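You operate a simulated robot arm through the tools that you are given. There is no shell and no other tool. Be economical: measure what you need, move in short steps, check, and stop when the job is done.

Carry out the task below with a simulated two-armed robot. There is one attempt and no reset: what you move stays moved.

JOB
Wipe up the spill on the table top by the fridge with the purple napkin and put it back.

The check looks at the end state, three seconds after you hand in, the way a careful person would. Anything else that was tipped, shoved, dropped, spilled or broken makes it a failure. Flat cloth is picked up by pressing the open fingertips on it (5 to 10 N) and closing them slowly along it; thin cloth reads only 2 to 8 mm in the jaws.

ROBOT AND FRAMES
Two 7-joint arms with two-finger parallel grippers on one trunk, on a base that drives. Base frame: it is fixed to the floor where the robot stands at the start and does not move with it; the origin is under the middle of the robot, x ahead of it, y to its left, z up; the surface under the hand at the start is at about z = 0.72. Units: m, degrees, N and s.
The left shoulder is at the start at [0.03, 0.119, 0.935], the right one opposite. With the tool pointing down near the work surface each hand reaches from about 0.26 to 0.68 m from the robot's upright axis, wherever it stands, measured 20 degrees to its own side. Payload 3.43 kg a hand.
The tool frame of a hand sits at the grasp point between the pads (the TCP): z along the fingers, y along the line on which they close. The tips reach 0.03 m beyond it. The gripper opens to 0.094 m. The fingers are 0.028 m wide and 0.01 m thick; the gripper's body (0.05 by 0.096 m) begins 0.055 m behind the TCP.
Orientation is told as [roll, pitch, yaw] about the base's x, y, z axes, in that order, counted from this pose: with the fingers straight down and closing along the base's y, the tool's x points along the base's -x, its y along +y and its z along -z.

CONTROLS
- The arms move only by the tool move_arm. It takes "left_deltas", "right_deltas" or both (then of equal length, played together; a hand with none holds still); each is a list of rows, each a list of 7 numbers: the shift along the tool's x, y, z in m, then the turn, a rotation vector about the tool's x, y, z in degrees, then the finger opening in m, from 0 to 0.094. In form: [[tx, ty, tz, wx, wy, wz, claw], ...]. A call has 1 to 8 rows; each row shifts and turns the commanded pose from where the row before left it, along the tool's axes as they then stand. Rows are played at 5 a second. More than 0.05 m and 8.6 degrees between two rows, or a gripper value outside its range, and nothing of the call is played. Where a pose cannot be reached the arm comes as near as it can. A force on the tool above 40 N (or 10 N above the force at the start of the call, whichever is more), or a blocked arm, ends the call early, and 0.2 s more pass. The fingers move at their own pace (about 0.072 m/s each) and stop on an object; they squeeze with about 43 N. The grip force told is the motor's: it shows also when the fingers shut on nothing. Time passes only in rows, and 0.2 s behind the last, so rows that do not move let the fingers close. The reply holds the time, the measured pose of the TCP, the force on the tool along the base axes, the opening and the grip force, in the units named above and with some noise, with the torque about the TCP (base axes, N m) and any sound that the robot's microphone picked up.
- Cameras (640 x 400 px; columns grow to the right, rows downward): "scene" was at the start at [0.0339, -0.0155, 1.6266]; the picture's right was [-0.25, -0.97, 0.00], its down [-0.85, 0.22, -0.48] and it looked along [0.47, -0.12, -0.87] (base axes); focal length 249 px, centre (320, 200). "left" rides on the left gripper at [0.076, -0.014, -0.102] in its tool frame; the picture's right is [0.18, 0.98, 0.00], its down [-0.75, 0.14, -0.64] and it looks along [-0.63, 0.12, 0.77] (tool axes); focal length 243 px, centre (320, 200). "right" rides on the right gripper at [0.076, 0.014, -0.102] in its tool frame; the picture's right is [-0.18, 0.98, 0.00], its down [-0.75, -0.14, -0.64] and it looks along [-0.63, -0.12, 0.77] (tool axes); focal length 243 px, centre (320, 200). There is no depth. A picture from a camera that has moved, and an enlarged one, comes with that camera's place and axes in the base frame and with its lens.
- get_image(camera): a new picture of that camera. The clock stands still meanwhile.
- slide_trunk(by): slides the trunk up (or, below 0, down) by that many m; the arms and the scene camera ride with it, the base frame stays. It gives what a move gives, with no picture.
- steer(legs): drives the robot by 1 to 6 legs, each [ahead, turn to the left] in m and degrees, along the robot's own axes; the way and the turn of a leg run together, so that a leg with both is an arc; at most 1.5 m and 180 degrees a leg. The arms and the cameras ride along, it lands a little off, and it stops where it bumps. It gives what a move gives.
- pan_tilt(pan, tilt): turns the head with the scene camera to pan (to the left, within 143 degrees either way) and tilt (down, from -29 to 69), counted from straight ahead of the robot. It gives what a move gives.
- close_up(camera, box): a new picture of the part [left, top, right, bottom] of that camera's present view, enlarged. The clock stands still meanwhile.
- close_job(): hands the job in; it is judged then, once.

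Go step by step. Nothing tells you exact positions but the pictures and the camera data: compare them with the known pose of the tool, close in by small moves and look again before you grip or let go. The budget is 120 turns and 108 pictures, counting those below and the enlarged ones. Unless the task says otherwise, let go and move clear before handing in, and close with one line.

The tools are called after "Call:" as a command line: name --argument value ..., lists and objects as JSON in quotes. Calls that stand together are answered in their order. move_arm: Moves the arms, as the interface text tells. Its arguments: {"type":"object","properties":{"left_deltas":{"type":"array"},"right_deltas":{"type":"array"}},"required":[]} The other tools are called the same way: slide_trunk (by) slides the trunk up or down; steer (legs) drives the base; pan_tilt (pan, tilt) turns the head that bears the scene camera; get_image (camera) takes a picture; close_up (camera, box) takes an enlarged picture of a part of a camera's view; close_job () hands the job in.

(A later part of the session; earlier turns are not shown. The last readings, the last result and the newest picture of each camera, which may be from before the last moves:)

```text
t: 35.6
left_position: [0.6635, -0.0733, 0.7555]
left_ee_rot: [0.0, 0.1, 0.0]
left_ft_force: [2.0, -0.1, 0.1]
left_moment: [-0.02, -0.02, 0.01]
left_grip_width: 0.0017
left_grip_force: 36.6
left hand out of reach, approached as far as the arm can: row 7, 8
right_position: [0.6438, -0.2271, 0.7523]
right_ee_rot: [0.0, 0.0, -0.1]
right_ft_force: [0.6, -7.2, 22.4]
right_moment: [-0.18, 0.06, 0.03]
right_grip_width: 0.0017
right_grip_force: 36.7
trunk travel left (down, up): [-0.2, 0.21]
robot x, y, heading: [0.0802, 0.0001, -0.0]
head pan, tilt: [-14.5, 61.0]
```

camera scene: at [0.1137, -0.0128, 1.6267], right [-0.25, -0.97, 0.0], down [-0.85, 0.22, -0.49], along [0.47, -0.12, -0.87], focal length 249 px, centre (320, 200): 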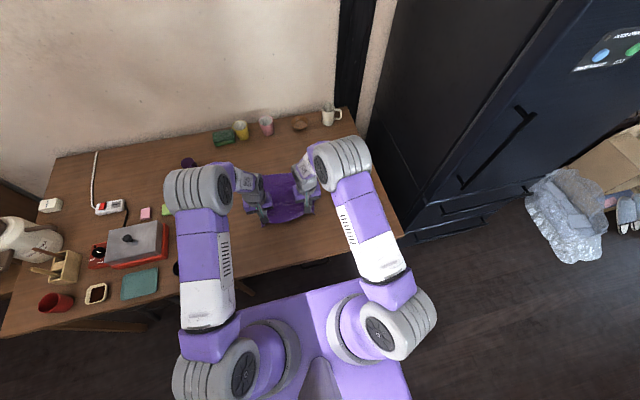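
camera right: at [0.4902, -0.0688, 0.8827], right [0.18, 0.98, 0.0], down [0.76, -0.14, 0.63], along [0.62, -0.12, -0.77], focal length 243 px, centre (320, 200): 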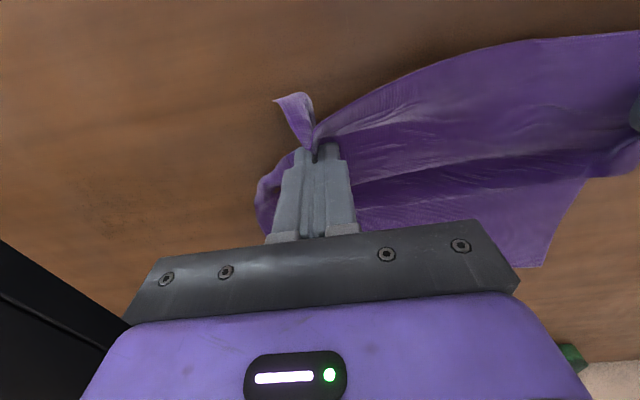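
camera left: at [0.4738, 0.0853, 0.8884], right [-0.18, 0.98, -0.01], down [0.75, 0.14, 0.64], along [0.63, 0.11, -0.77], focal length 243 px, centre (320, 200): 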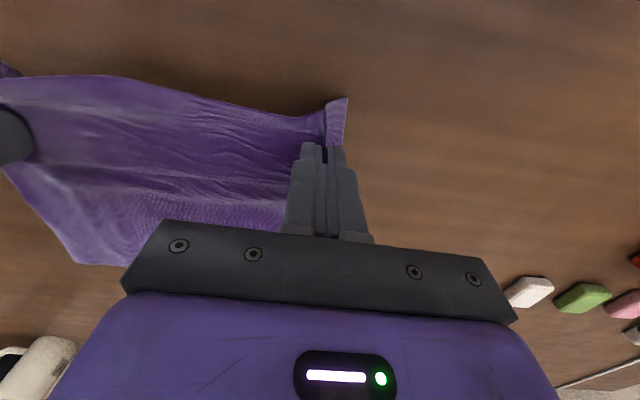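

Call:
move_arm --left_deltas '[[0.02, 0, -0.026, 0, 0, 0, 0], [0.02, 0.041, 0, 0, 0, 0, 0], [0.02, 0.041, 0, 0, 0, 0, 0], [0.02, 0.041, 0, 0, 0, 0, 0], [0.02, 0.041, 0, 0, 0, 0, 0]]' --right_deltas '[[0, 0, -0.03, 0, 0, 0, 0], [0.02, 0.036, 0, 0, 0, 0, 0], [0.02, 0.036, 0, 0, 0, 0, 0], [0.02, 0.036, 0, 0, 0, 0, 0], [0.02, 0.036, 0, 0, 0, 0, 0]]'

Call:
close_up --camera "right" --box '[0, 100, 300, 290]'

Call:
get_image --camera "left"

```text
t: 36.8
left_position: [0.7003, 0.0412, 0.7529]
left_ee_rot: [-0.5, 0.8, -0.4]
left_ft_force: [-29.6, -19.5, 8.4]
left_moment: [-0.74, 0.96, -0.27]
left_grip_width: 0.0018
left_grip_force: 36.5
left hand out of reach, approached as far as the arm can: row 1, 2, 3, 4, 5
right_position: [0.569, -0.0774, 0.7839]
right_ee_rot: [0.5, -1.0, 0.2]
right_ft_force: [29.7, 20.0, -7.2]
right_moment: [0.51, -1.01, -0.6]
right_grip_width: 0.0015
right_grip_force: 37.2
trunk travel left (down, up): [-0.2, 0.21]
robot x, y, heading: [0.0782, -0.0022, 0.3]
head pan, tilt: [-14.5, 61.0]
```

```text
2.11 times, centred on (150, 195) of right
camera zoom: at [0.4918, -0.0635, 0.886], right [0.18, 0.98, 0.01], down [0.74, -0.15, 0.65], along [0.65, -0.11, -0.76], focal length 511 px, centre (678, 210)
```

zoom: 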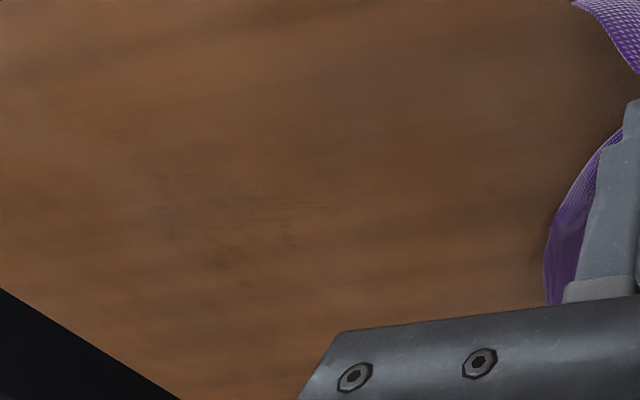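

```text
82 pictures are left
camera left: at [0.6258, 0.0271, 0.8571], right [-0.18, 0.98, -0.01], down [0.76, 0.14, 0.63], along [0.62, 0.11, -0.78], focal length 243 px, centre (320, 200)
```

left: 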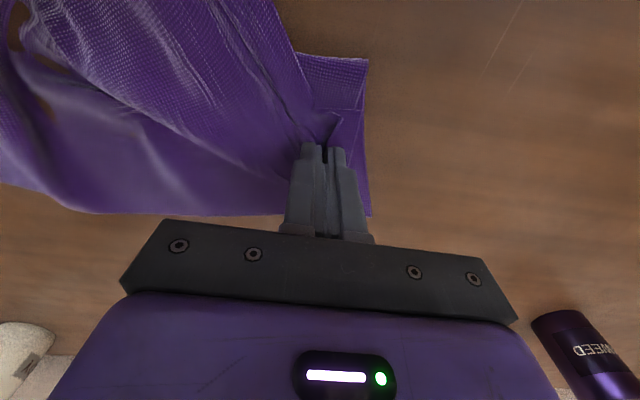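

The left arm's solver seems caught in an awkward configuration (0.70, 0.04), and it is tensioning the cloth. I'll move the right hand toward it to relieve that, and nudge the left hand up.

Call:
move_arm --left_deltas '[[0, 0, 0, 0, 0, 0, 0], [0, 0, 0, 0, 0, 0, 0], [0, 0, 0, 0, 0, 0, 0]]' --right_deltas '[[-0.02, 0.02, 0, 0, 0, 0, 0], [-0.02, 0.0, 0, 0, 0, 0, 0], [0, 0, 0, 0, 0, 0, 0]]'

Call:
get_image --camera "scene"

```text
t: 37.6
left_position: [0.7049, 0.0457, 0.7556]
left_ee_rot: [0.1, -0.1, 0.1]
left_ft_force: [0.2, 0.4, 1.5]
left_moment: [0.01, -0.03, -0.01]
left_grip_width: 0.0019
left_grip_force: 36.7
right_position: [0.6035, -0.0628, 0.7802]
right_ee_rot: [0.0, 0.4, 0.1]
right_ft_force: [0.3, 0.6, 0.7]
right_moment: [-0.02, -0.02, 0.01]
right_grip_width: 0.0022
right_grip_force: 36.9
trunk travel left (down, up): [-0.2, 0.21]
robot x, y, heading: [0.0759, 0.0014, 0.1]
head pan, tilt: [-14.5, 61.0]
```

```text
81 pictures are left
camera scene: at [0.1135, -0.0148, 1.6266], right [-0.25, -0.97, 0.0], down [-0.85, 0.22, -0.48], along [0.47, -0.12, -0.87], focal length 249 px, centre (320, 200)
```

scene: 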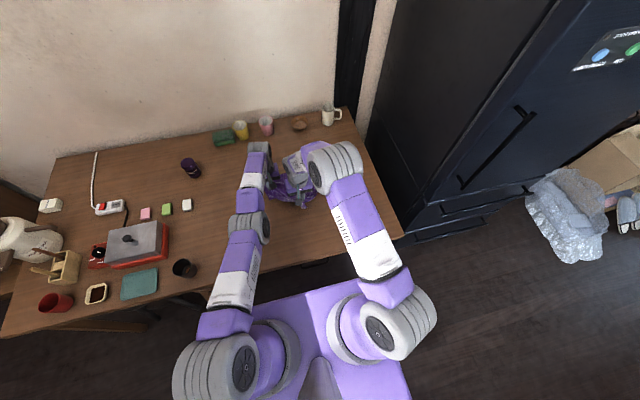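

Call:
move_arm --left_deltas '[[0.01, 0, -0.01, 0, 0, 0, 0], [0.01, 0, -0.01, 0, 0, 0, 0]]'

```text
t: 38.2
left_position: [0.707, 0.0378, 0.7712]
left_ee_rot: [0.1, 0.2, 0.0]
left_ft_force: [-1.4, 0.2, 0.5]
left_moment: [0.0, -0.01, 0.01]
left_grip_width: 0.0015
left_grip_force: 36.4
left hand out of reach, approached as far as the arm can: row 1, 2
right_position: [0.6035, -0.0626, 0.7796]
right_ee_rot: [0.1, 0.2, 0.1]
right_ft_force: [0.3, 0.8, -0.8]
right_moment: [0.01, 0.02, -0.01]
right_grip_width: 0.0019
right_grip_force: 36.5
trunk travel left (down, up): [-0.2, 0.21]
robot x, y, heading: [0.0808, 0.0, 0.1]
head pan, tilt: [-14.5, 61.0]
```

The left hand lifts but doesn't retract. I'll raise both hands and move outward to free the configuration.

Call:
move_arm --left_deltas '[[0, 0.02, -0.03, 0, 0, 0, 0], [0, 0.02, -0.03, 0, 0, 0, 0], [0.02, 0.0, -0.02, 0, 0, 0, 0], [0.03, 0, 0, 0, 0, 0, 0]]' --right_deltas '[[0, 0.02, -0.03, 0, 0, 0, 0], [0, 0.02, -0.03, 0, 0, 0, 0], [0, 0, -0.02, 0, 0, 0, 0], [0, 0, 0, 0, 0, 0, 0]]'

Call:
get_image --camera "scene"

```text
t: 39.2
left_position: [0.7209, 0.0691, 0.8458]
left_ee_rot: [0.0, 0.0, 0.0]
left_ft_force: [-0.4, -0.6, 0.0]
left_moment: [-0.03, 0.03, -0.01]
left_grip_width: 0.0017
left_grip_force: 36.2
left hand out of reach, approached as far as the arm can: row 1, 2, 3, 4
right_position: [0.6048, -0.0228, 0.8613]
right_ee_rot: [0.1, 0.3, 0.1]
right_ft_force: [0.9, 0.3, 0.2]
right_moment: [-0.02, 0.01, 0.02]
right_grip_width: 0.0022
right_grip_force: 36.2
trunk travel left (down, up): [-0.2, 0.21]
robot x, y, heading: [0.077, 0.0001, 0.3]
head pan, tilt: [-14.5, 61.0]
```

```text
80 pictures are left
camera scene: at [0.114, -0.015, 1.6266], right [-0.25, -0.97, 0.0], down [-0.85, 0.22, -0.48], along [0.47, -0.12, -0.87], focal length 249 px, centre (320, 200)
```

scene: 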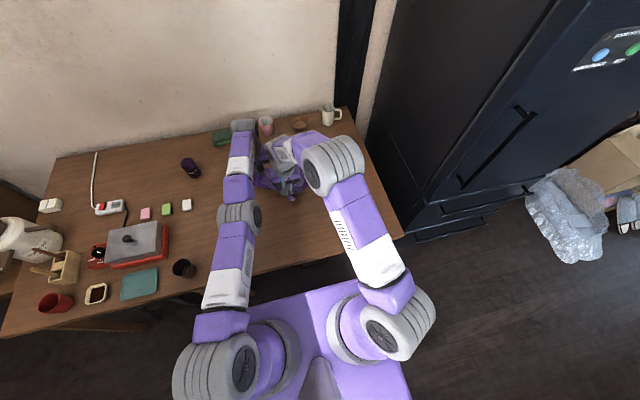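

The left arm is stretched out straight. I'll test whether changing the hand's yaw together with a larger pull-back frees the elbow.

Call:
move_arm --left_deltas '[[0.045, 0, 0, 0, 0, 0, 0], [0.045, 0, 0, 0, 0, 0, 0], [0, 0, 0, 0, 0, 0, 0]]'

Call:
move_arm --left_deltas '[[0, 0, 0, 0, 0, 8, 0], [0, 0, 0, 0, 0, 8, 0], [0, 0, 0, 0, 0, 0, 0]]'

```text
t: 40.0
left_position: [0.7193, 0.06, 0.8423]
left_ee_rot: [0.0, 0.0, 0.0]
left_ft_force: [0.2, 1.7, -0.3]
left_moment: [0.0, 0.02, 0.03]
left_grip_width: 0.0016
left_grip_force: 35.9
left hand out of reach, approached as far as the arm can: row 1, 2
right_position: [0.6036, -0.023, 0.8611]
right_ee_rot: [0.2, 0.2, 0.2]
right_ft_force: [0.1, -0.7, 0.0]
right_moment: [-0.02, 0.04, -0.04]
right_grip_width: 0.0018
right_grip_force: 36.8
trunk travel left (down, up): [-0.2, 0.21]
robot x, y, heading: [0.0751, 0.001, 0.3]
head pan, tilt: [-14.5, 61.0]
```

```text
t: 40.8
left_position: [0.7181, 0.0593, 0.8433]
left_ee_rot: [0.1, 0.2, -16.2]
left_ft_force: [-0.3, -0.7, 0.6]
left_moment: [-0.01, 0.01, 0.04]
left_grip_width: 0.0018
left_grip_force: 36.8
right_position: [0.6037, -0.023, 0.8598]
right_ee_rot: [0.0, 0.2, 0.1]
right_ft_force: [0.2, 0.2, -0.1]
right_moment: [-0.02, 0.02, 0.04]
right_grip_width: 0.0019
right_grip_force: 36.3
trunk travel left (down, up): [-0.2, 0.21]
robot x, y, heading: [0.0855, 0.0008, -0.2]
head pan, tilt: [-14.5, 61.0]
```

Yaw moves freely, so the elbow is just locked straight. I'll try retracting radially while wiggling the orientation to break the singularity.

Call:
move_arm --left_deltas '[[0.02, 0, 0, 0, 8, 0, 0], [0.02, 0, 0, 0, -8, 0, 0], [0.02, 0, 0, 8, 0, 0, 0], [0.02, 0, 0, -8, 0, 0, 0], [0, 0, 0, 0, 0, 0, 0]]'

```text
t: 42.0
left_position: [0.6492, 0.0812, 0.8439]
left_ee_rot: [0.0, 0.0, -16.0]
left_ft_force: [0.1, -0.3, 0.1]
left_moment: [-0.03, -0.01, 0.03]
left_grip_width: 0.0018
left_grip_force: 36.3
left hand out of reach, approached as far as the arm can: row 1, 2
right_position: [0.6032, -0.0221, 0.8607]
right_ee_rot: [0.0, 0.2, 0.2]
right_ft_force: [0.7, 0.6, -0.9]
right_moment: [-0.02, -0.01, -0.02]
right_grip_width: 0.0019
right_grip_force: 36.5
trunk travel left (down, up): [-0.2, 0.21]
robot x, y, heading: [0.0785, 0.0005, 0.1]
head pan, tilt: [-14.5, 61.0]
```

That freed it. I'll restore the left yaw, realign both hands and look at the cloth.

Call:
move_arm --left_deltas '[[0, 0, 0, 0, 0, -8, 0], [0, 0, 0, 0, 0, -8, 0], [0.03, 0.025, 0, 0, 0, 0, 0], [0.03, 0.025, 0, 0, 0, 0, 0], [0.02, 0.02, 0, 0, 0, 0, 0]]' --right_deltas '[[0, 0, 0, 0, 0, 0, 0], [0, 0, 0, 0, 0, 0, 0], [0.015, 0, 0, 0, 0, 0, 0], [0.015, 0, 0, 0, 0, 0, 0], [0, 0, 0, 0, 0, 0, 0]]'

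Call:
get_image --camera "right"

Call:
get_image --camera "left"

Call:
get_image --camera "scene"

```text
t: 43.2
left_position: [0.5674, 0.1515, 0.8453]
left_ee_rot: [-0.2, -0.1, 0.0]
left_ft_force: [-1.2, -0.5, 0.2]
left_moment: [-0.06, -0.03, -0.01]
left_grip_width: 0.0015
left_grip_force: 36.8
right_position: [0.574, -0.0239, 0.86]
right_ee_rot: [0.1, 0.1, 0.1]
right_ft_force: [0.3, 0.6, 0.2]
right_moment: [0.01, -0.01, -0.03]
right_grip_width: 0.0021
right_grip_force: 37.2
trunk travel left (down, up): [-0.2, 0.21]
robot x, y, heading: [0.0797, 0.0023, 0.1]
head pan, tilt: [-14.5, 61.0]
```

```text
79 pictures are left
camera right: at [0.4981, -0.0074, 0.9639], right [0.18, 0.98, 0.0], down [0.76, -0.14, 0.64], along [0.63, -0.12, -0.77], focal length 243 px, centre (320, 200)
```

right: 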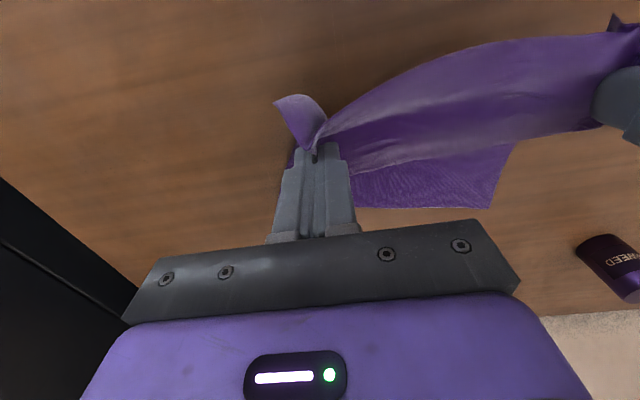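

```text
78 pictures are left
camera left: at [0.4921, 0.1372, 0.948], right [-0.18, 0.98, 0.0], down [0.75, 0.14, 0.64], along [0.63, 0.12, -0.77], focal length 243 px, centre (320, 200)
```

left: 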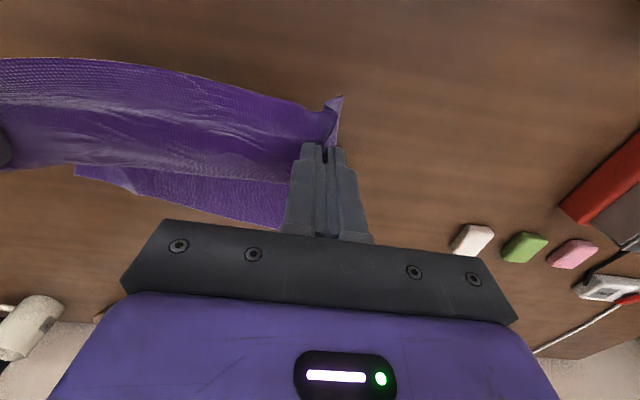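

```text
77 pictures are left
camera scene: at [0.1134, -0.0146, 1.6266], right [-0.25, -0.97, 0.0], down [-0.85, 0.22, -0.48], along [0.47, -0.12, -0.87], focal length 249 px, centre (320, 200)
```

scene: 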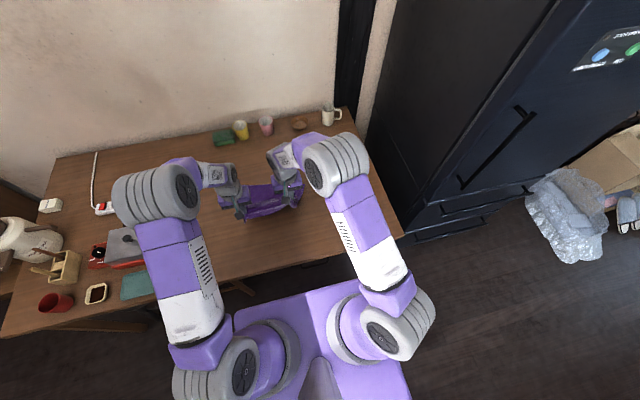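

Call:
close_up --camera "right" --box '[0, 90, 300, 280]'

Call:
close_up --camera "scene" --box '[200, 120, 380, 240]'

```text
2.11 times, centred on (150, 185) of right
camera zoom: at [0.4981, -0.0074, 0.9639], right [0.18, 0.98, 0.0], down [0.76, -0.14, 0.64], along [0.63, -0.12, -0.77], focal length 511 px, centre (678, 232)
```

zoom: 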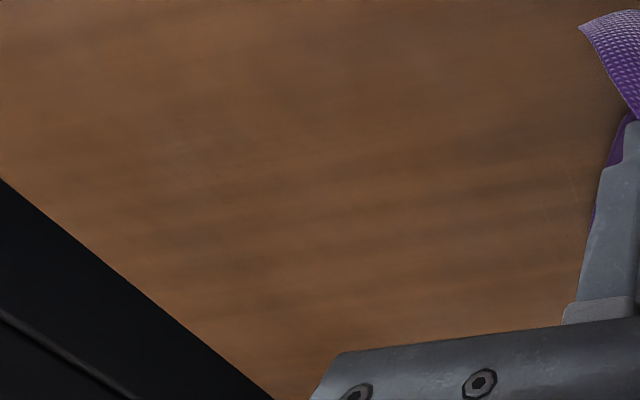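

```text
3.33 times, centred on (290, 180) of scene
camera zoom: at [0.1134, -0.0146, 1.6266], right [-0.25, -0.97, 0.0], down [-0.85, 0.22, -0.48], along [0.47, -0.12, -0.87], focal length 830 px, centre (420, 267)
```

zoom: 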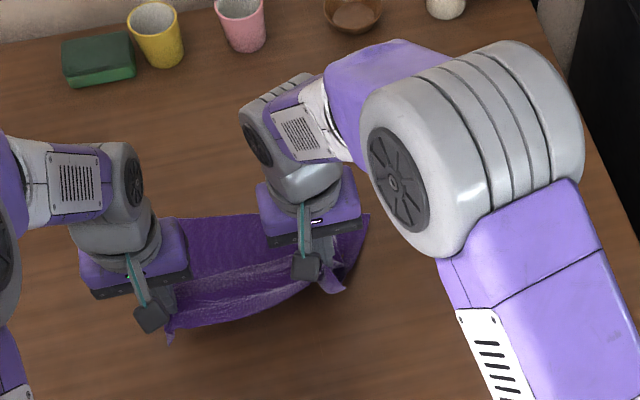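

The spot looks clean from here, though the last lit close-up hinted at very faint traces around (0.59, -0.28). I'll do one last short raster there, keeping the left arm well inside its reach.

Call:
move_arm --left_deltas '[[0.01, -0.04, 0.018, 0, 0, 0, 0], [0, -0.04, 0.018, 0, 0, 0, 0], [0, -0.04, 0.018, 0, 0, 0, 0], [0, -0.04, 0.018, 0, 0, 0, 0], [0, -0.04, 0.006, 0, 0, 0, 0]]' --right_deltas '[[0.01, -0.04, 0.024, 0, 0, 0, 0], [0, -0.04, 0.024, 0, 0, 0, 0], [0, -0.04, 0.024, 0, 0, 0, 0], [0, -0.04, 0.024, 0, 0, 0, 0], [0, -0.04, 0.0125, 0, 0, 0, 0]]'

```text
t: 44.4
left_position: [0.5586, -0.0491, 0.7678]
left_ee_rot: [0.0, -0.1, 0.1]
left_ft_force: [0.0, -1.2, 0.3]
left_moment: [0.0, 0.03, -0.05]
left_grip_width: 0.0016
left_grip_force: 36.3
right_position: [0.5631, -0.2225, 0.7519]
right_ee_rot: [0.3, 0.0, 0.2]
right_ft_force: [0.2, 1.8, 4.7]
right_moment: [0.03, -0.01, -0.01]
right_grip_width: 0.0019
right_grip_force: 36.6
trunk travel left (down, up): [-0.2, 0.21]
robot x, y, heading: [0.0794, 0.0023, 0.2]
head pan, tilt: [-14.5, 61.0]
```

Call:
move_arm --left_deltas '[[0, -0.05, 0, 0, 0, 0, 0], [0, -0.05, 0, 0, 0, 0, 0], [-0.015, 0, 0, 0, 0, 0, 0], [0, 0.05, 0, 0, 0, 0, 0], [0, 0.05, 0, 0, 0, 0, 0], [-0.012, 0, 0, 0, 0, 0, 0], [0, -0.05, 0, 0, 0, 0, 0], [0, -0.05, 0, 0, 0, 0, 0]]' --right_deltas '[[0, -0.05, 0.0007, 0, 0, 0, 0], [0, -0.05, 0, 0, 0, 0, 0], [-0.015, 0, 0, 0, 0, 0, 0], [0, 0.05, 0, 0, 0, 0, 0], [0, 0.05, 0, 0, 0, 0, 0], [-0.015, 0, 0, 0, 0, 0, 0], [0, -0.05, 0, 0, 0, 0, 0], [0, -0.05, 0, 0, 0, 0, 0]]'

Call:
move_arm --left_deltas '[[-0.01, 0, 0, 0, 0, 0, 0], [0, 0.05, 0, 0, 0, 0, 0], [0, 0.05, 0, 0, 0, 0, 0], [-0.01, 0, 0, 0, 0, 0, 0], [0, -0.05, 0, 0, 0, 0, 0], [0, -0.05, 0, 0, 0, 0, 0], [0.0, 0.05, 0, 0, 0, 0, 0], [0, 0.05, 0, 0, 0, 0, 0]]' --right_deltas '[[-0.015, 0, 0.0003, 0, 0, 0, 0], [0, 0.05, 0, 0, 0, 0, 0], [0, 0.05, 0, 0, 0, 0, 0], [-0.015, 0, 0, 0, 0, 0, 0], [0, -0.05, 0, 0, 0, 0, 0], [0, -0.05, 0, 0, 0, 0, 0], [-0.012, 0.048, 0, 0, 0, 0, 0], [0, 0.05, 0, 0, 0, 0, 0]]'

```text
t: 46.2
left_position: [0.5854, -0.1488, 0.7698]
left_ee_rot: [0.0, -0.1, 0.0]
left_ft_force: [0.0, 0.2, -0.4]
left_moment: [-0.03, -0.01, -0.01]
left_grip_width: 0.002
left_grip_force: 36.5
right_position: [0.595, -0.3227, 0.7517]
right_ee_rot: [0.1, -0.1, 0.2]
right_ft_force: [2.1, 8.3, 22.9]
right_moment: [0.32, -0.02, -0.03]
right_grip_width: 0.0021
right_grip_force: 37.1
trunk travel left (down, up): [-0.2, 0.21]
robot x, y, heading: [0.0773, -0.0017, -0.1]
head pan, tilt: [-14.5, 61.0]
```

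```text
t: 48.0
left_position: [0.6036, -0.0504, 0.7675]
left_ee_rot: [-0.1, -0.1, -0.1]
left_ft_force: [0.1, -4.2, -0.4]
left_moment: [-0.12, -0.03, -0.05]
left_grip_width: 0.0016
left_grip_force: 36.3
right_position: [0.6369, -0.2244, 0.7512]
right_ee_rot: [-0.1, -0.1, 0.1]
right_ft_force: [-0.1, -1.6, 22.7]
right_moment: [0.02, 0.05, 0.01]
right_grip_width: 0.0015
right_grip_force: 36.2
trunk travel left (down, up): [-0.2, 0.21]
robot x, y, heading: [0.0791, 0.0062, 0.0]
head pan, tilt: [-14.5, 61.0]
```

I'll lift slightly, drag the napkin back to its original place with the grips at x≈0.568, and check the table and the cloth.

Call:
move_arm --left_deltas '[[0, 0.0, -0.01, 0, 0, 0, 0], [0, 0.045, 0, 0, 0, 0, 0], [0, 0.045, 0, 0, 0, 0, 0], [0, 0.045, 0, 0, 0, 0, 0], [0.005, 0.04, 0, 0, 0, 0, 0], [0.005, 0.04, 0, 0, 0, 0, 0]]' --right_deltas '[[0.01, 0.0, -0.025, 0, 0, 0, 0], [0.01, 0.045, 0, 0, 0, 0, 0], [0.01, 0.045, 0, 0, 0, 0, 0], [0, 0.045, 0, 0, 0, 0, 0], [0.005, 0.04, 0, 0, 0, 0, 0], [0.005, 0.04, 0, 0, 0, 0, 0]]'

Call:
get_image --camera "right"

Call:
get_image --camera "left"

Call:
close_up --camera "right" --box '[0, 100, 260, 280]'

```text
t: 49.4
left_position: [0.5957, 0.1657, 0.7764]
left_ee_rot: [-0.1, 0.1, 0.0]
left_ft_force: [0.3, 0.0, 0.1]
left_moment: [-0.07, -0.02, -0.04]
left_grip_width: 0.0018
left_grip_force: 36.8
right_position: [0.5958, -0.0079, 0.7753]
right_ee_rot: [0.0, 0.2, 0.1]
right_ft_force: [0.1, 0.2, -0.8]
right_moment: [0.02, 0.01, -0.01]
right_grip_width: 0.002
right_grip_force: 36.4
trunk travel left (down, up): [-0.2, 0.21]
robot x, y, heading: [0.0776, 0.0001, -0.2]
head pan, tilt: [-14.5, 61.0]
```

```text
74 pictures are left
camera right: at [0.5199, 0.0068, 0.8787], right [0.18, 0.98, 0.0], down [0.76, -0.14, 0.64], along [0.63, -0.12, -0.77], focal length 243 px, centre (320, 200)
```

right: 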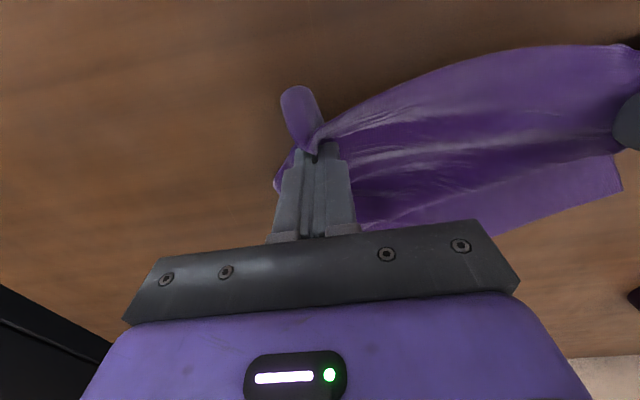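

```text
73 pictures are left
camera left: at [0.5195, 0.1517, 0.8799], right [-0.18, 0.98, 0.0], down [0.75, 0.14, 0.64], along [0.63, 0.12, -0.77], focal length 243 px, centre (320, 200)
```

left: 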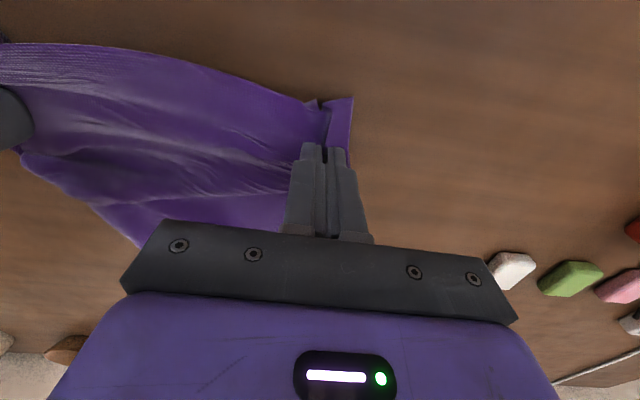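

```text
2.22 times, centred on (130, 190) of right
camera zoom: at [0.5199, 0.0068, 0.8787], right [0.18, 0.98, 0.0], down [0.76, -0.14, 0.64], along [0.63, -0.12, -0.77], focal length 539 px, centre (742, 222)
```

zoom: 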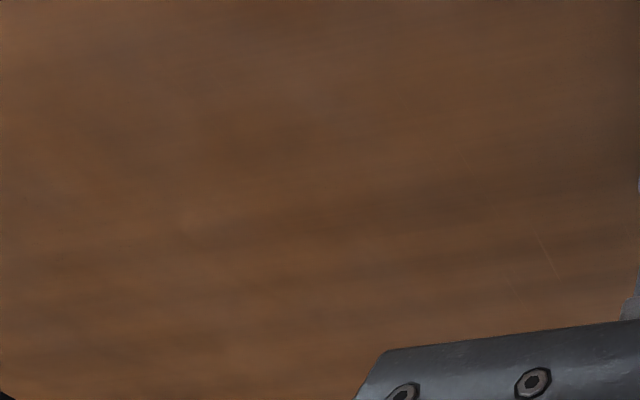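

The table now looks clean. The napkin's far edge has lagged and is rumpled, at about x 0.71 instead of 0.81, so I'll lift it to hang and re-lay it from the far edge towards the robot.

Call:
move_arm --left_deltas '[[0, 0, -0.045, 0, 0, 0, 0], [0, 0, -0.045, 0, 0, 0, 0], [0, 0, -0.045, 0, 0, 0, 0], [0, 0, -0.045, 0, 0, 0, 0], [0, 0, 0, 0, 0, 0, 0]]' --right_deltas '[[0, 0, -0.045, 0, 0, 0, 0], [0, 0, -0.045, 0, 0, 0, 0], [0, 0, -0.045, 0, 0, 0, 0], [0, 0, -0.045, 0, 0, 0, 0], [0, 0, 0, 0, 0, 0, 0]]'

Call:
move_arm --left_deltas '[[-0.02, 0, 0, 0, -8, 0, 0], [-0.02, 0, 0, 0, -8, 0, 0], [-0.02, 0, 0, 0, -8, 0, 0], [-0.02, 0, 0, 0, -8, 0, 0], [0, 0, 0, 0, 0, 0, 0]]' --right_deltas '[[-0.02, 0, 0, 0, -8, 0, 0], [-0.02, 0, 0, 0, -8, 0, 0], [-0.02, 0, 0, 0, -8, 0, 0], [-0.02, 0, 0, 0, -8, 0, 0], [0, 0, 0, 0, 0, 0, 0]]'

Call:
get_image --camera "scene"

Call:
get_image --camera "right"

```text
t: 50.6
left_position: [0.5968, 0.1662, 0.9555]
left_ee_rot: [0.0, 0.0, 0.0]
left_ft_force: [1.2, -1.3, 0.0]
left_moment: [-0.04, 0.04, -0.03]
left_grip_width: 0.0019
left_grip_force: 36.7
right_position: [0.5974, -0.0107, 0.9562]
right_ee_rot: [0.1, 0.2, 0.1]
right_ft_force: [0.2, 1.2, -0.1]
right_moment: [0.07, 0.02, 0.0]
right_grip_width: 0.0018
right_grip_force: 36.3
trunk travel left (down, up): [-0.2, 0.21]
robot x, y, heading: [0.0807, 0.0001, 0.2]
head pan, tilt: [-14.5, 61.0]
```

```text
t: 51.8
left_position: [0.6734, 0.1662, 0.9728]
left_ee_rot: [-0.1, -32.0, -0.1]
left_ft_force: [-0.7, -1.7, -0.4]
left_moment: [-0.02, 0.02, -0.02]
left_grip_width: 0.0018
left_grip_force: 36.9
right_position: [0.6733, -0.0102, 0.9726]
right_ee_rot: [0.1, -31.8, 0.1]
right_ft_force: [-0.2, 1.5, -0.1]
right_moment: [0.03, 0.0, 0.06]
right_grip_width: 0.0021
right_grip_force: 36.3
trunk travel left (down, up): [-0.2, 0.21]
robot x, y, heading: [0.0776, -0.0021, 0.2]
head pan, tilt: [-14.5, 61.0]
```

```text
71 pictures are left
camera scene: at [0.1138, -0.0152, 1.6266], right [-0.25, -0.97, 0.0], down [-0.85, 0.22, -0.48], along [0.47, -0.12, -0.87], focal length 249 px, centre (320, 200)
```

scene: 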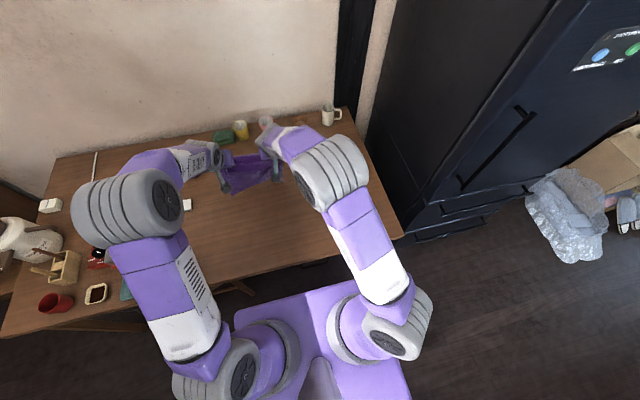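

```text
70 pictures are left
camera right: at [0.555, 0.0045, 1.0196], right [0.15, 0.98, 0.1], down [0.3, -0.14, 0.94], along [0.94, -0.12, -0.32], focal length 243 px, centre (320, 200)
```

right: 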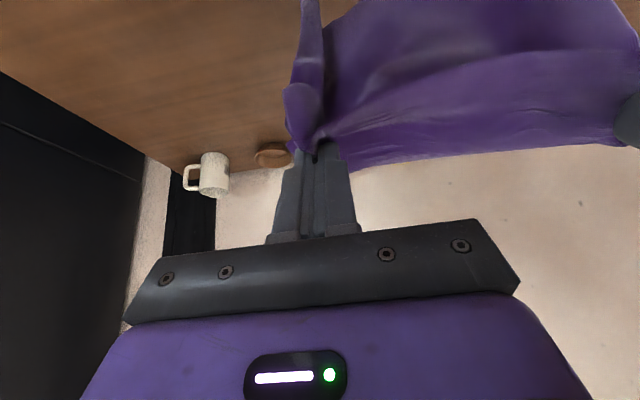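

The cloth hangs nicely between the hands. I'll move it further forward, level, to put the far edge over its old place.

Call:
move_arm --left_deltas '[[-0.0254, 0, 0.0159, 0, 0, 0, 0], [-0.0254, 0, 0.0159, 0, 0, 0, 0], [-0.0254, 0, 0.0159, 0, 0, 0, 0], [0, 0, 0, 0, 0, 0, 0], [0, 0, 0, 0, 0, 0, 0]]' --right_deltas '[[-0.0254, 0, 0.0159, 0, 0, 0, 0], [-0.0254, 0, 0.0159, 0, 0, 0, 0], [-0.0254, 0, 0.0159, 0, 0, 0, 0], [0, 0, 0, 0, 0, 0, 0], [0, 0, 0, 0, 0, 0, 0]]'

Call:
get_image --camera "scene"

Call:
get_image --camera "left"

```text
t: 53.0
left_position: [0.7622, 0.1633, 0.9732]
left_ee_rot: [0.0, -32.1, 0.0]
left_ft_force: [-0.3, 0.0, -0.7]
left_moment: [0.01, 0.0, -0.01]
left_grip_width: 0.0016
left_grip_force: 36.3
right_position: [0.765, -0.0095, 0.9714]
right_ee_rot: [0.1, -31.8, 0.0]
right_ft_force: [0.7, -0.8, 0.5]
right_moment: [-0.01, 0.0, 0.01]
right_grip_width: 0.0019
right_grip_force: 36.1
trunk travel left (down, up): [-0.2, 0.21]
robot x, y, heading: [0.0842, -0.0021, -0.2]
head pan, tilt: [-14.5, 61.0]
```

```text
69 pictures are left
camera scene: at [0.1145, -0.0151, 1.6266], right [-0.25, -0.97, 0.0], down [-0.85, 0.22, -0.48], along [0.47, -0.12, -0.87], focal length 249 px, centre (320, 200)
```

scene: 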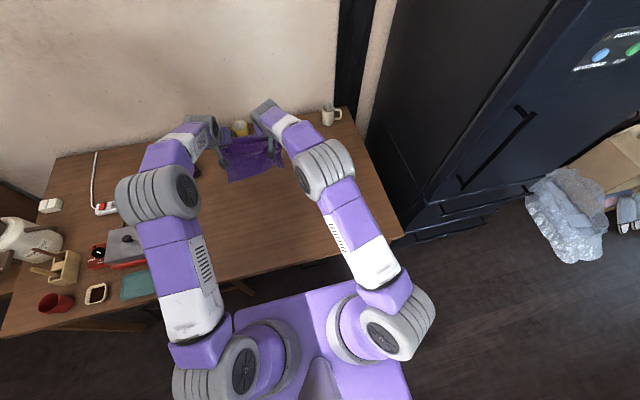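

```text
68 pictures are left
camera left: at [0.6442, 0.1505, 1.0197], right [-0.16, 0.98, -0.1], down [0.3, 0.14, 0.94], along [0.94, 0.12, -0.32], focal length 243 px, centre (320, 200)
```

left: 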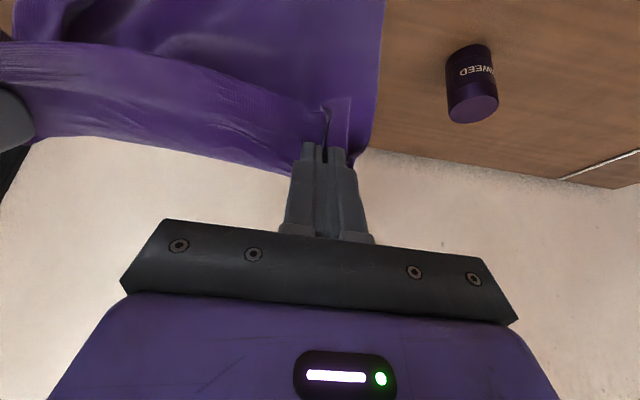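

The napkin hangs straight down with its bottom edge just at table height, around x 0.77. I'll go a bit further forward, then arc back and down to lay it flat.

Call:
move_arm --left_deltas '[[-0.017, 0, 0.0106, 0, -4, 0, 0], [-0.0162, 0, 0.0118, 0, -4, 0, 0], [0, 0, 0, 0, 0, 0, 0], [0, 0, 0, 0, 0, 0, 0]]' --right_deltas '[[-0.017, 0, 0.0106, 0, -4, 0, 0], [-0.0162, 0, 0.0118, 0, -4, 0, 0], [0, 0, 0, 0, 0, 0, 0], [0, 0, 0, 0, 0, 0, 0]]'

```text
t: 54.0
left_position: [0.804, 0.1654, 0.9732]
left_ee_rot: [0.0, -40.0, 0.1]
left_ft_force: [0.0, -1.2, 0.0]
left_moment: [-0.02, 0.03, -0.03]
left_grip_width: 0.0013
left_grip_force: 36.8
right_position: [0.8049, -0.0105, 0.9706]
right_ee_rot: [0.0, -39.8, 0.0]
right_ft_force: [-0.1, 0.1, 0.7]
right_moment: [-0.01, 0.04, 0.03]
right_grip_width: 0.0019
right_grip_force: 36.6
trunk travel left (down, up): [-0.2, 0.21]
robot x, y, heading: [0.078, -0.0001, 0.2]
head pan, tilt: [-14.5, 61.0]
```

Call:
move_arm --left_deltas '[[0.0312, 0, -0.0236, 0, 0, 0, 0], [0.0332, 0, -0.0226, 0, 4, 0, 0], [0.034, 0, -0.0111, 0, 4, 0, 0], [0.0408, 0, -0.0007, 0, 6, 0, 0], [0.0393, 0, 0.012, 0, 7, 0, 0], [0.0395, 0, 0.0287, 0, 8, 0, 0], [0.0235, 0, 0.0423, 0, 8, 0, 0], [0.0093, 0, 0.0435, 0, 3, 0, 0]]' --right_deltas '[[0.0312, 0, -0.0236, 0, 0, 0, 0], [0.0332, 0, -0.0226, 0, 4, 0, 0], [0.034, 0, -0.0111, 0, 4, 0, 0], [0.0408, 0, -0.0007, 0, 6, 0, 0], [0.0393, 0, 0.012, 0, 7, 0, 0], [0.0395, 0, 0.0287, 0, 8, 0, 0], [0.0235, 0, 0.0423, 0, 8, 0, 0], [0.0093, 0, 0.0435, 0, 3, 0, 0]]'

Call:
get_image --camera "scene"

Call:
get_image --camera "left"

Call:
get_image --camera "right"

```text
t: 55.8
left_position: [0.5766, 0.1666, 0.776]
left_ee_rot: [0.0, 0.2, -0.1]
left_ft_force: [-0.6, -0.6, 0.6]
left_moment: [-0.04, 0.02, -0.05]
left_grip_width: 0.0018
left_grip_force: 36.8
right_position: [0.5752, -0.0097, 0.7745]
right_ee_rot: [0.1, 0.3, 0.2]
right_ft_force: [0.0, 0.6, 0.8]
right_moment: [0.01, 0.02, -0.01]
right_grip_width: 0.002
right_grip_force: 36.8
trunk travel left (down, up): [-0.2, 0.21]
robot x, y, heading: [0.083, 0.0044, 0.1]
head pan, tilt: [-14.5, 61.0]
```

```text
67 pictures are left
camera scene: at [0.1147, -0.015, 1.6266], right [-0.25, -0.97, 0.0], down [-0.85, 0.22, -0.48], along [0.47, -0.12, -0.88], focal length 249 px, centre (320, 200)
```

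scene: 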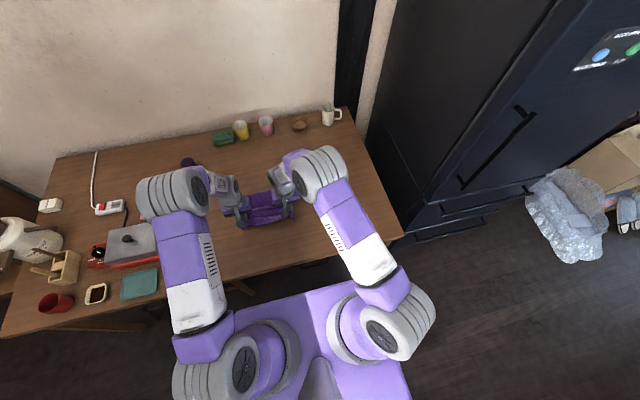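

```text
66 pictures are left
camera left: at [0.5005, 0.1515, 0.8784], right [-0.18, 0.98, 0.0], down [0.75, 0.14, 0.64], along [0.63, 0.12, -0.77], focal length 243 px, centre (320, 200)
```

left: 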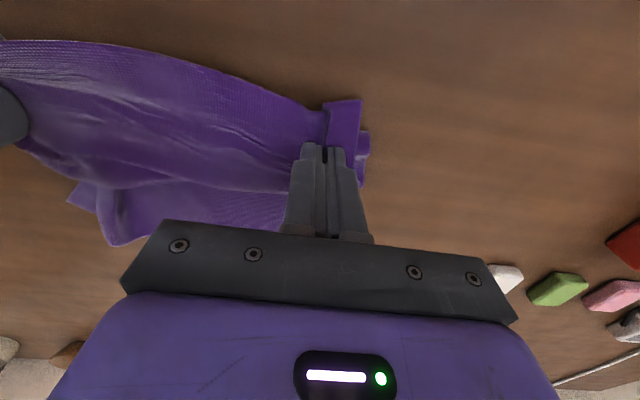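

```text
65 pictures are left
camera right: at [0.4992, 0.0061, 0.8786], right [0.18, 0.98, 0.0], down [0.76, -0.14, 0.64], along [0.63, -0.12, -0.77], focal length 243 px, centre (320, 200)
```

right: 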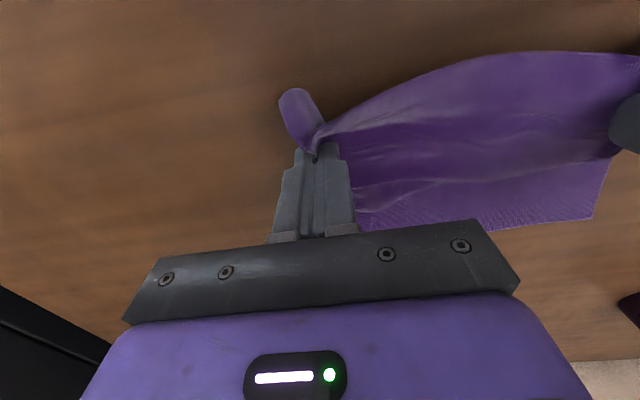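

The bottom edge dragged back and its hem is tucked under, with the far edge around x 0.70. I'll pull the cloth back toward the robot at low height so friction straightens it. After that I'll re-grip near the far edge and pull it forward into place.

Call:
move_arm --left_deltas '[[0.03, 0, 0.008, 0, 0, 0, 0], [0.03, 0, 0, 0, 0, 0, 0], [0.03, 0, 0, 0, 0, 0, 0], [0.025, 0, 0, 0, 0, 0, 0], [0, 0, 0, 0, 0, 0, 0]]' --right_deltas '[[0.03, 0, 0.008, 0, 0, 0, 0], [0.03, 0, 0, 0, 0, 0, 0], [0.03, 0, 0, 0, 0, 0, 0], [0.025, 0, 0, 0, 0, 0, 0], [0, 0, 0, 0, 0, 0, 0]]'

Call:
get_image --camera "scene"

Call:
get_image --camera "left"

Call:
get_image --camera "right"

```text
t: 57.0
left_position: [0.4612, 0.1662, 0.7697]
left_ee_rot: [0.0, -0.1, 0.0]
left_ft_force: [0.5, -2.2, -0.2]
left_moment: [-0.04, 0.06, -0.02]
left_grip_width: 0.002
left_grip_force: 36.0
right_position: [0.4608, -0.0107, 0.7703]
right_ee_rot: [0.0, 0.2, 0.1]
right_ft_force: [1.0, 1.1, 0.2]
right_moment: [0.07, 0.0, -0.01]
right_grip_width: 0.0017
right_grip_force: 36.6
trunk travel left (down, up): [-0.2, 0.21]
robot x, y, heading: [0.081, 0.001, -0.0]
head pan, tilt: [-14.5, 61.0]
```

```text
64 pictures are left
camera scene: at [0.1141, -0.0151, 1.6266], right [-0.25, -0.97, 0.0], down [-0.85, 0.22, -0.48], along [0.47, -0.12, -0.87], focal length 249 px, centre (320, 200)
```

scene: 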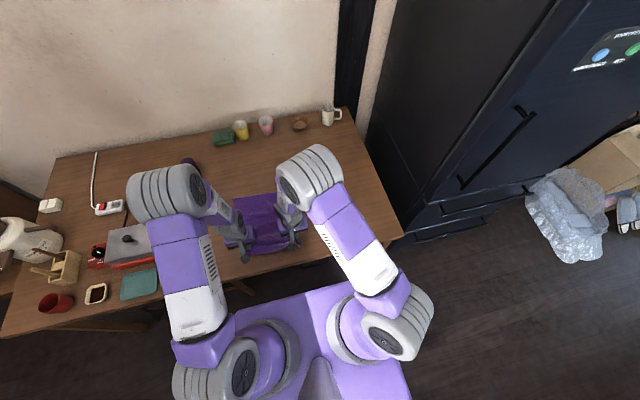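

```text
63 pictures are left
camera left: at [0.3843, 0.1512, 0.8714], right [-0.18, 0.98, 0.0], down [0.75, 0.14, 0.64], along [0.63, 0.12, -0.77], focal length 243 px, centre (320, 200)
```

left: 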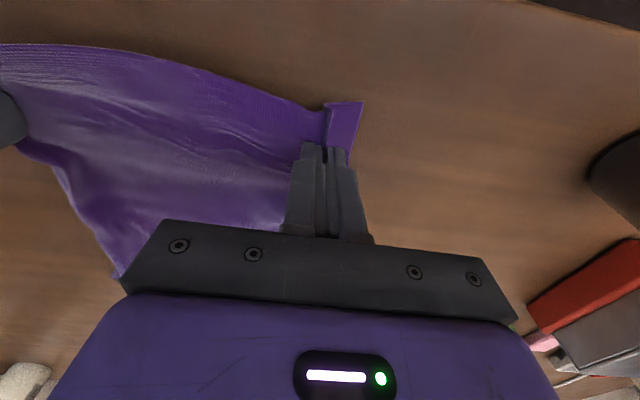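

```text
62 pictures are left
camera right: at [0.3844, 0.0049, 0.8726], right [0.18, 0.98, 0.0], down [0.76, -0.14, 0.64], along [0.63, -0.12, -0.77], focal length 243 px, centre (320, 200)
```

right: 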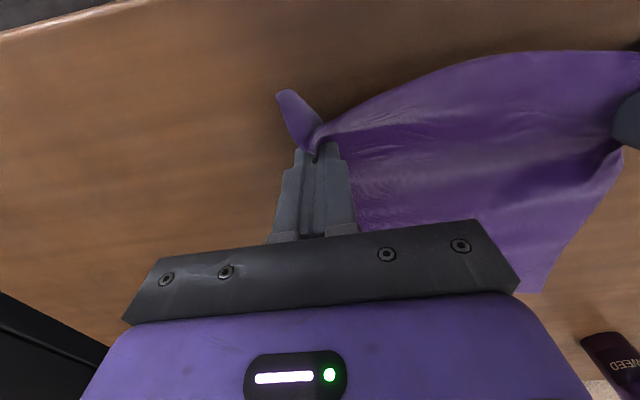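

That straightened the cloth. I'll lower to the table and open the fingers slowly while lightly pressing, so the pinched folds spread out.

Call:
move_arm --left_deltas '[[0, 0, 0.01, 0, 0, 0, 0], [0, 0, 0.0065, 0, 0, 0, 0], [0, 0, 0.0015, 0, 0, 0, 0], [0, 0, 0, 0, 0, 0, 0]]' --right_deltas '[[0, 0, 0.01, 0, 0, 0, 0], [0, 0, 0.0065, 0, 0, 0, 0], [0, 0, 0.0015, 0, 0, 0, 0], [0, 0, 0, 0, 0, 0, 0]]'

```text
t: 58.0
left_position: [0.4599, 0.1656, 0.7514]
left_ee_rot: [0.1, -0.2, 0.0]
left_ft_force: [1.4, 0.1, 7.8]
left_moment: [-0.03, 0.01, -0.06]
left_grip_width: 0.0018
left_grip_force: 36.6
right_position: [0.4599, -0.012, 0.7525]
right_ee_rot: [0.1, 0.1, 0.1]
right_ft_force: [-0.6, -2.1, 19.2]
right_moment: [-0.01, 0.02, -0.05]
right_grip_width: 0.0017
right_grip_force: 36.4
trunk travel left (down, up): [-0.2, 0.21]
robot x, y, heading: [0.0826, 0.0013, 0.1]
head pan, tilt: [-14.5, 61.0]
```

Call:
move_arm --left_deltas '[[0, 0, 0, 0, 0, 0, 0.008], [0, 0, 0, 0, 0, 0, 0.016], [0, 0, 0, 0, 0, 0, 0.025], [0, 0, 0, 0, 0, 0, 0.035], [0, 0, 0, 0, 0, 0, 0.045], [0, 0, 0, 0, 0, 0, 0.05], [0, 0, -0.02, 0, 0, 0, 0.05], [0, 0, -0.04, 0, 0, 0, 0.05]]' --right_deltas '[[0, 0, -0.0005, 0, 0, 0, 0.008], [0, 0, 0, 0, 0, 0, 0.016], [0, 0, 0, 0, 0, 0, 0.025], [0, 0, 0, 0, 0, 0, 0.035], [0, 0, 0, 0, 0, 0, 0.045], [0, 0, 0, 0, 0, 0, 0.05], [0, 0, -0.02, 0, 0, 0, 0.05], [0, 0, -0.04, 0, 0, 0, 0.05]]'

Call:
get_image --camera "left"

Call:
get_image --camera "right"

Call:
close_up --camera "scene" --box '[190, 150, 350, 270]'

```text
t: 59.8
left_position: [0.4597, 0.1653, 0.8109]
left_ee_rot: [0.0, 0.1, 0.0]
left_ft_force: [0.4, 0.1, 0.4]
left_moment: [-0.02, -0.04, 0.0]
left_grip_width: 0.0499
left_grip_force: 0.2
right_position: [0.4589, -0.0103, 0.811]
right_ee_rot: [0.1, 0.0, 0.1]
right_ft_force: [0.2, 0.7, -0.2]
right_moment: [-0.01, -0.01, 0.0]
right_grip_width: 0.0498
right_grip_force: 0.1
trunk travel left (down, up): [-0.2, 0.21]
robot x, y, heading: [0.078, -0.0046, -0.1]
head pan, tilt: [-14.5, 61.0]
```

```text
61 pictures are left
camera left: at [0.3827, 0.1514, 0.9142], right [-0.18, 0.98, 0.0], down [0.75, 0.14, 0.64], along [0.63, 0.12, -0.77], focal length 243 px, centre (320, 200)
```

left: 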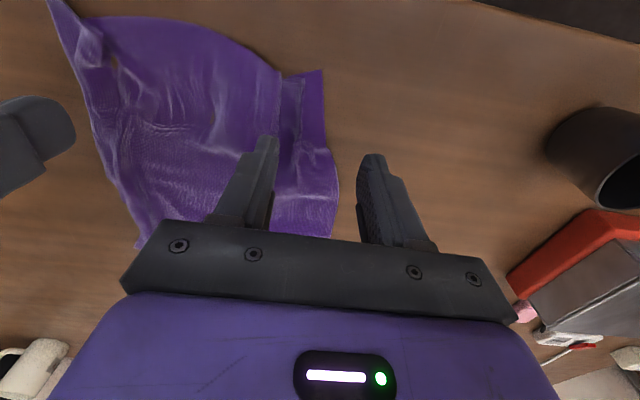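

```text
60 pictures are left
camera right: at [0.383, 0.005, 0.915], right [0.18, 0.98, 0.0], down [0.76, -0.14, 0.64], along [0.63, -0.12, -0.77], focal length 243 px, centre (320, 200)
```

right: 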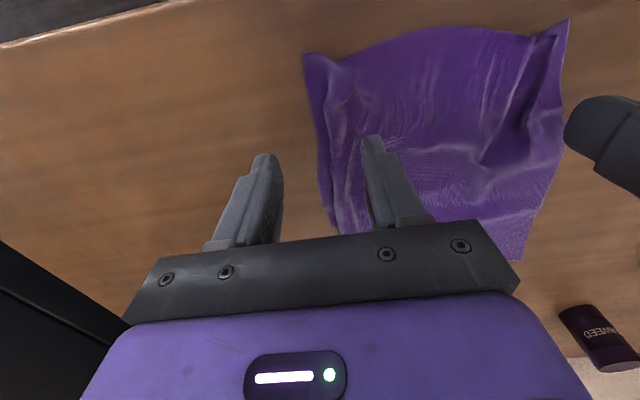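

```text
3.33 times, centred on (270, 210) of scene
camera zoom: at [0.112, -0.0154, 1.6267], right [-0.25, -0.97, 0.0], down [-0.85, 0.22, -0.49], along [0.47, -0.12, -0.87], focal length 830 px, centre (487, 167)
```

zoom: 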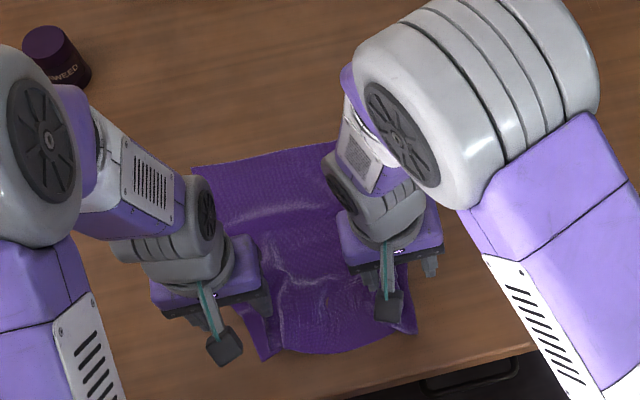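

The napkin is spread reasonably flat but about 13 cm too near the robot. Its far edge runs from about (0.69, 0.215) to (0.66, -0.02). I'll move above the far corners.

Call:
move_arm --left_deltas '[[-0.036, 0, 0, 0, 0, 0, 0.04], [-0.036, 0, 0, 0, 0, 0, 0.04], [-0.036, 0, 0, 0, 0, 0, 0.04], [-0.036, 0, 0, 0, 0, 0, 0.04], [-0.036, 0, 0, 0, 0, 0, 0.04]]' --right_deltas '[[-0.032, 0.006, 0, 0, 0, 0, 0.04], [-0.032, 0.006, 0, 0, 0, 0, 0.04], [-0.032, 0.006, 0, 0, 0, 0, 0.04], [-0.032, 0.006, 0, 0, 0, 0, 0.04], [-0.032, 0.006, 0, 0, 0, 0, 0.04]]'

Call:
get_image --camera "left"

Call:
get_image --camera "right"

Call:
close_up --camera "scene" --box '[190, 130, 350, 250]'

```text
t: 61.0
left_position: [0.6421, 0.166, 0.8104]
left_ee_rot: [0.0, 0.1, 0.0]
left_ft_force: [0.4, -0.1, 0.4]
left_moment: [0.0, 0.02, -0.02]
left_grip_width: 0.0402
left_grip_force: 0.0
right_position: [0.6211, 0.0191, 0.8098]
right_ee_rot: [0.0, 0.3, 0.1]
right_ft_force: [-0.1, 0.4, 0.0]
right_moment: [-0.02, 0.0, 0.0]
right_grip_width: 0.0402
right_grip_force: 0.1
trunk travel left (down, up): [-0.2, 0.21]
robot x, y, heading: [0.0798, 0.0018, 0.2]
head pan, tilt: [-14.5, 61.0]
```

```text
58 pictures are left
camera left: at [0.5661, 0.1521, 0.9131], right [-0.18, 0.98, 0.0], down [0.75, 0.14, 0.64], along [0.63, 0.12, -0.77], focal length 243 px, centre (320, 200)
```

left: 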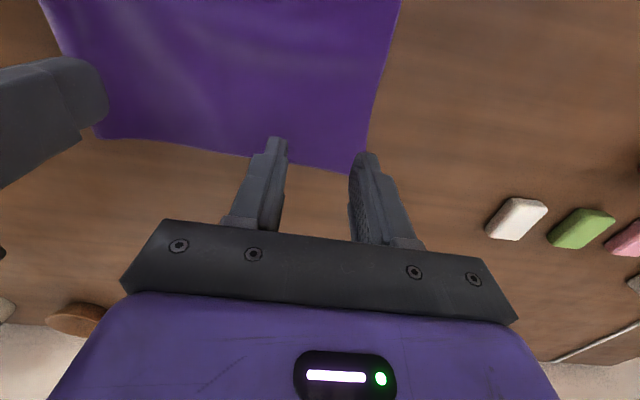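

```text
57 pictures are left
camera right: at [0.5453, 0.0349, 0.9131], right [0.18, 0.98, 0.0], down [0.76, -0.14, 0.64], along [0.63, -0.12, -0.77], focal length 243 px, centre (320, 200)
```

right: 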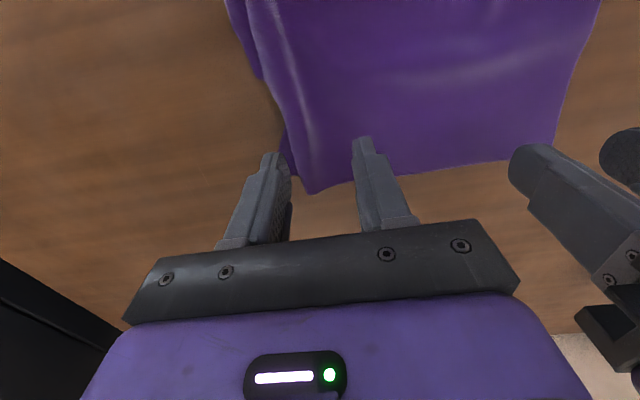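

```text
3.33 times, centred on (270, 190) of scene
camera zoom: at [0.1151, -0.015, 1.6265], right [-0.25, -0.97, 0.0], down [-0.85, 0.22, -0.48], along [0.47, -0.12, -0.88], focal length 830 px, centre (487, 233)
```

zoom: 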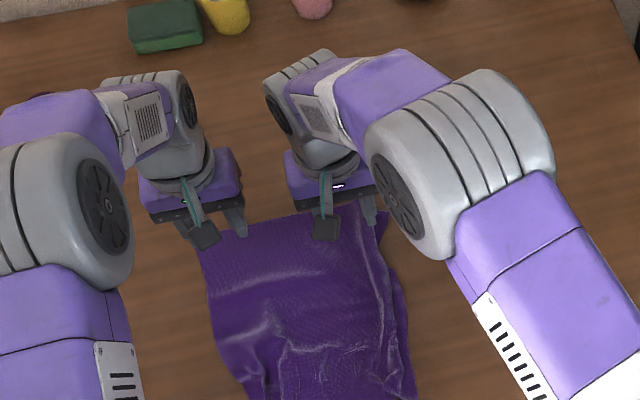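

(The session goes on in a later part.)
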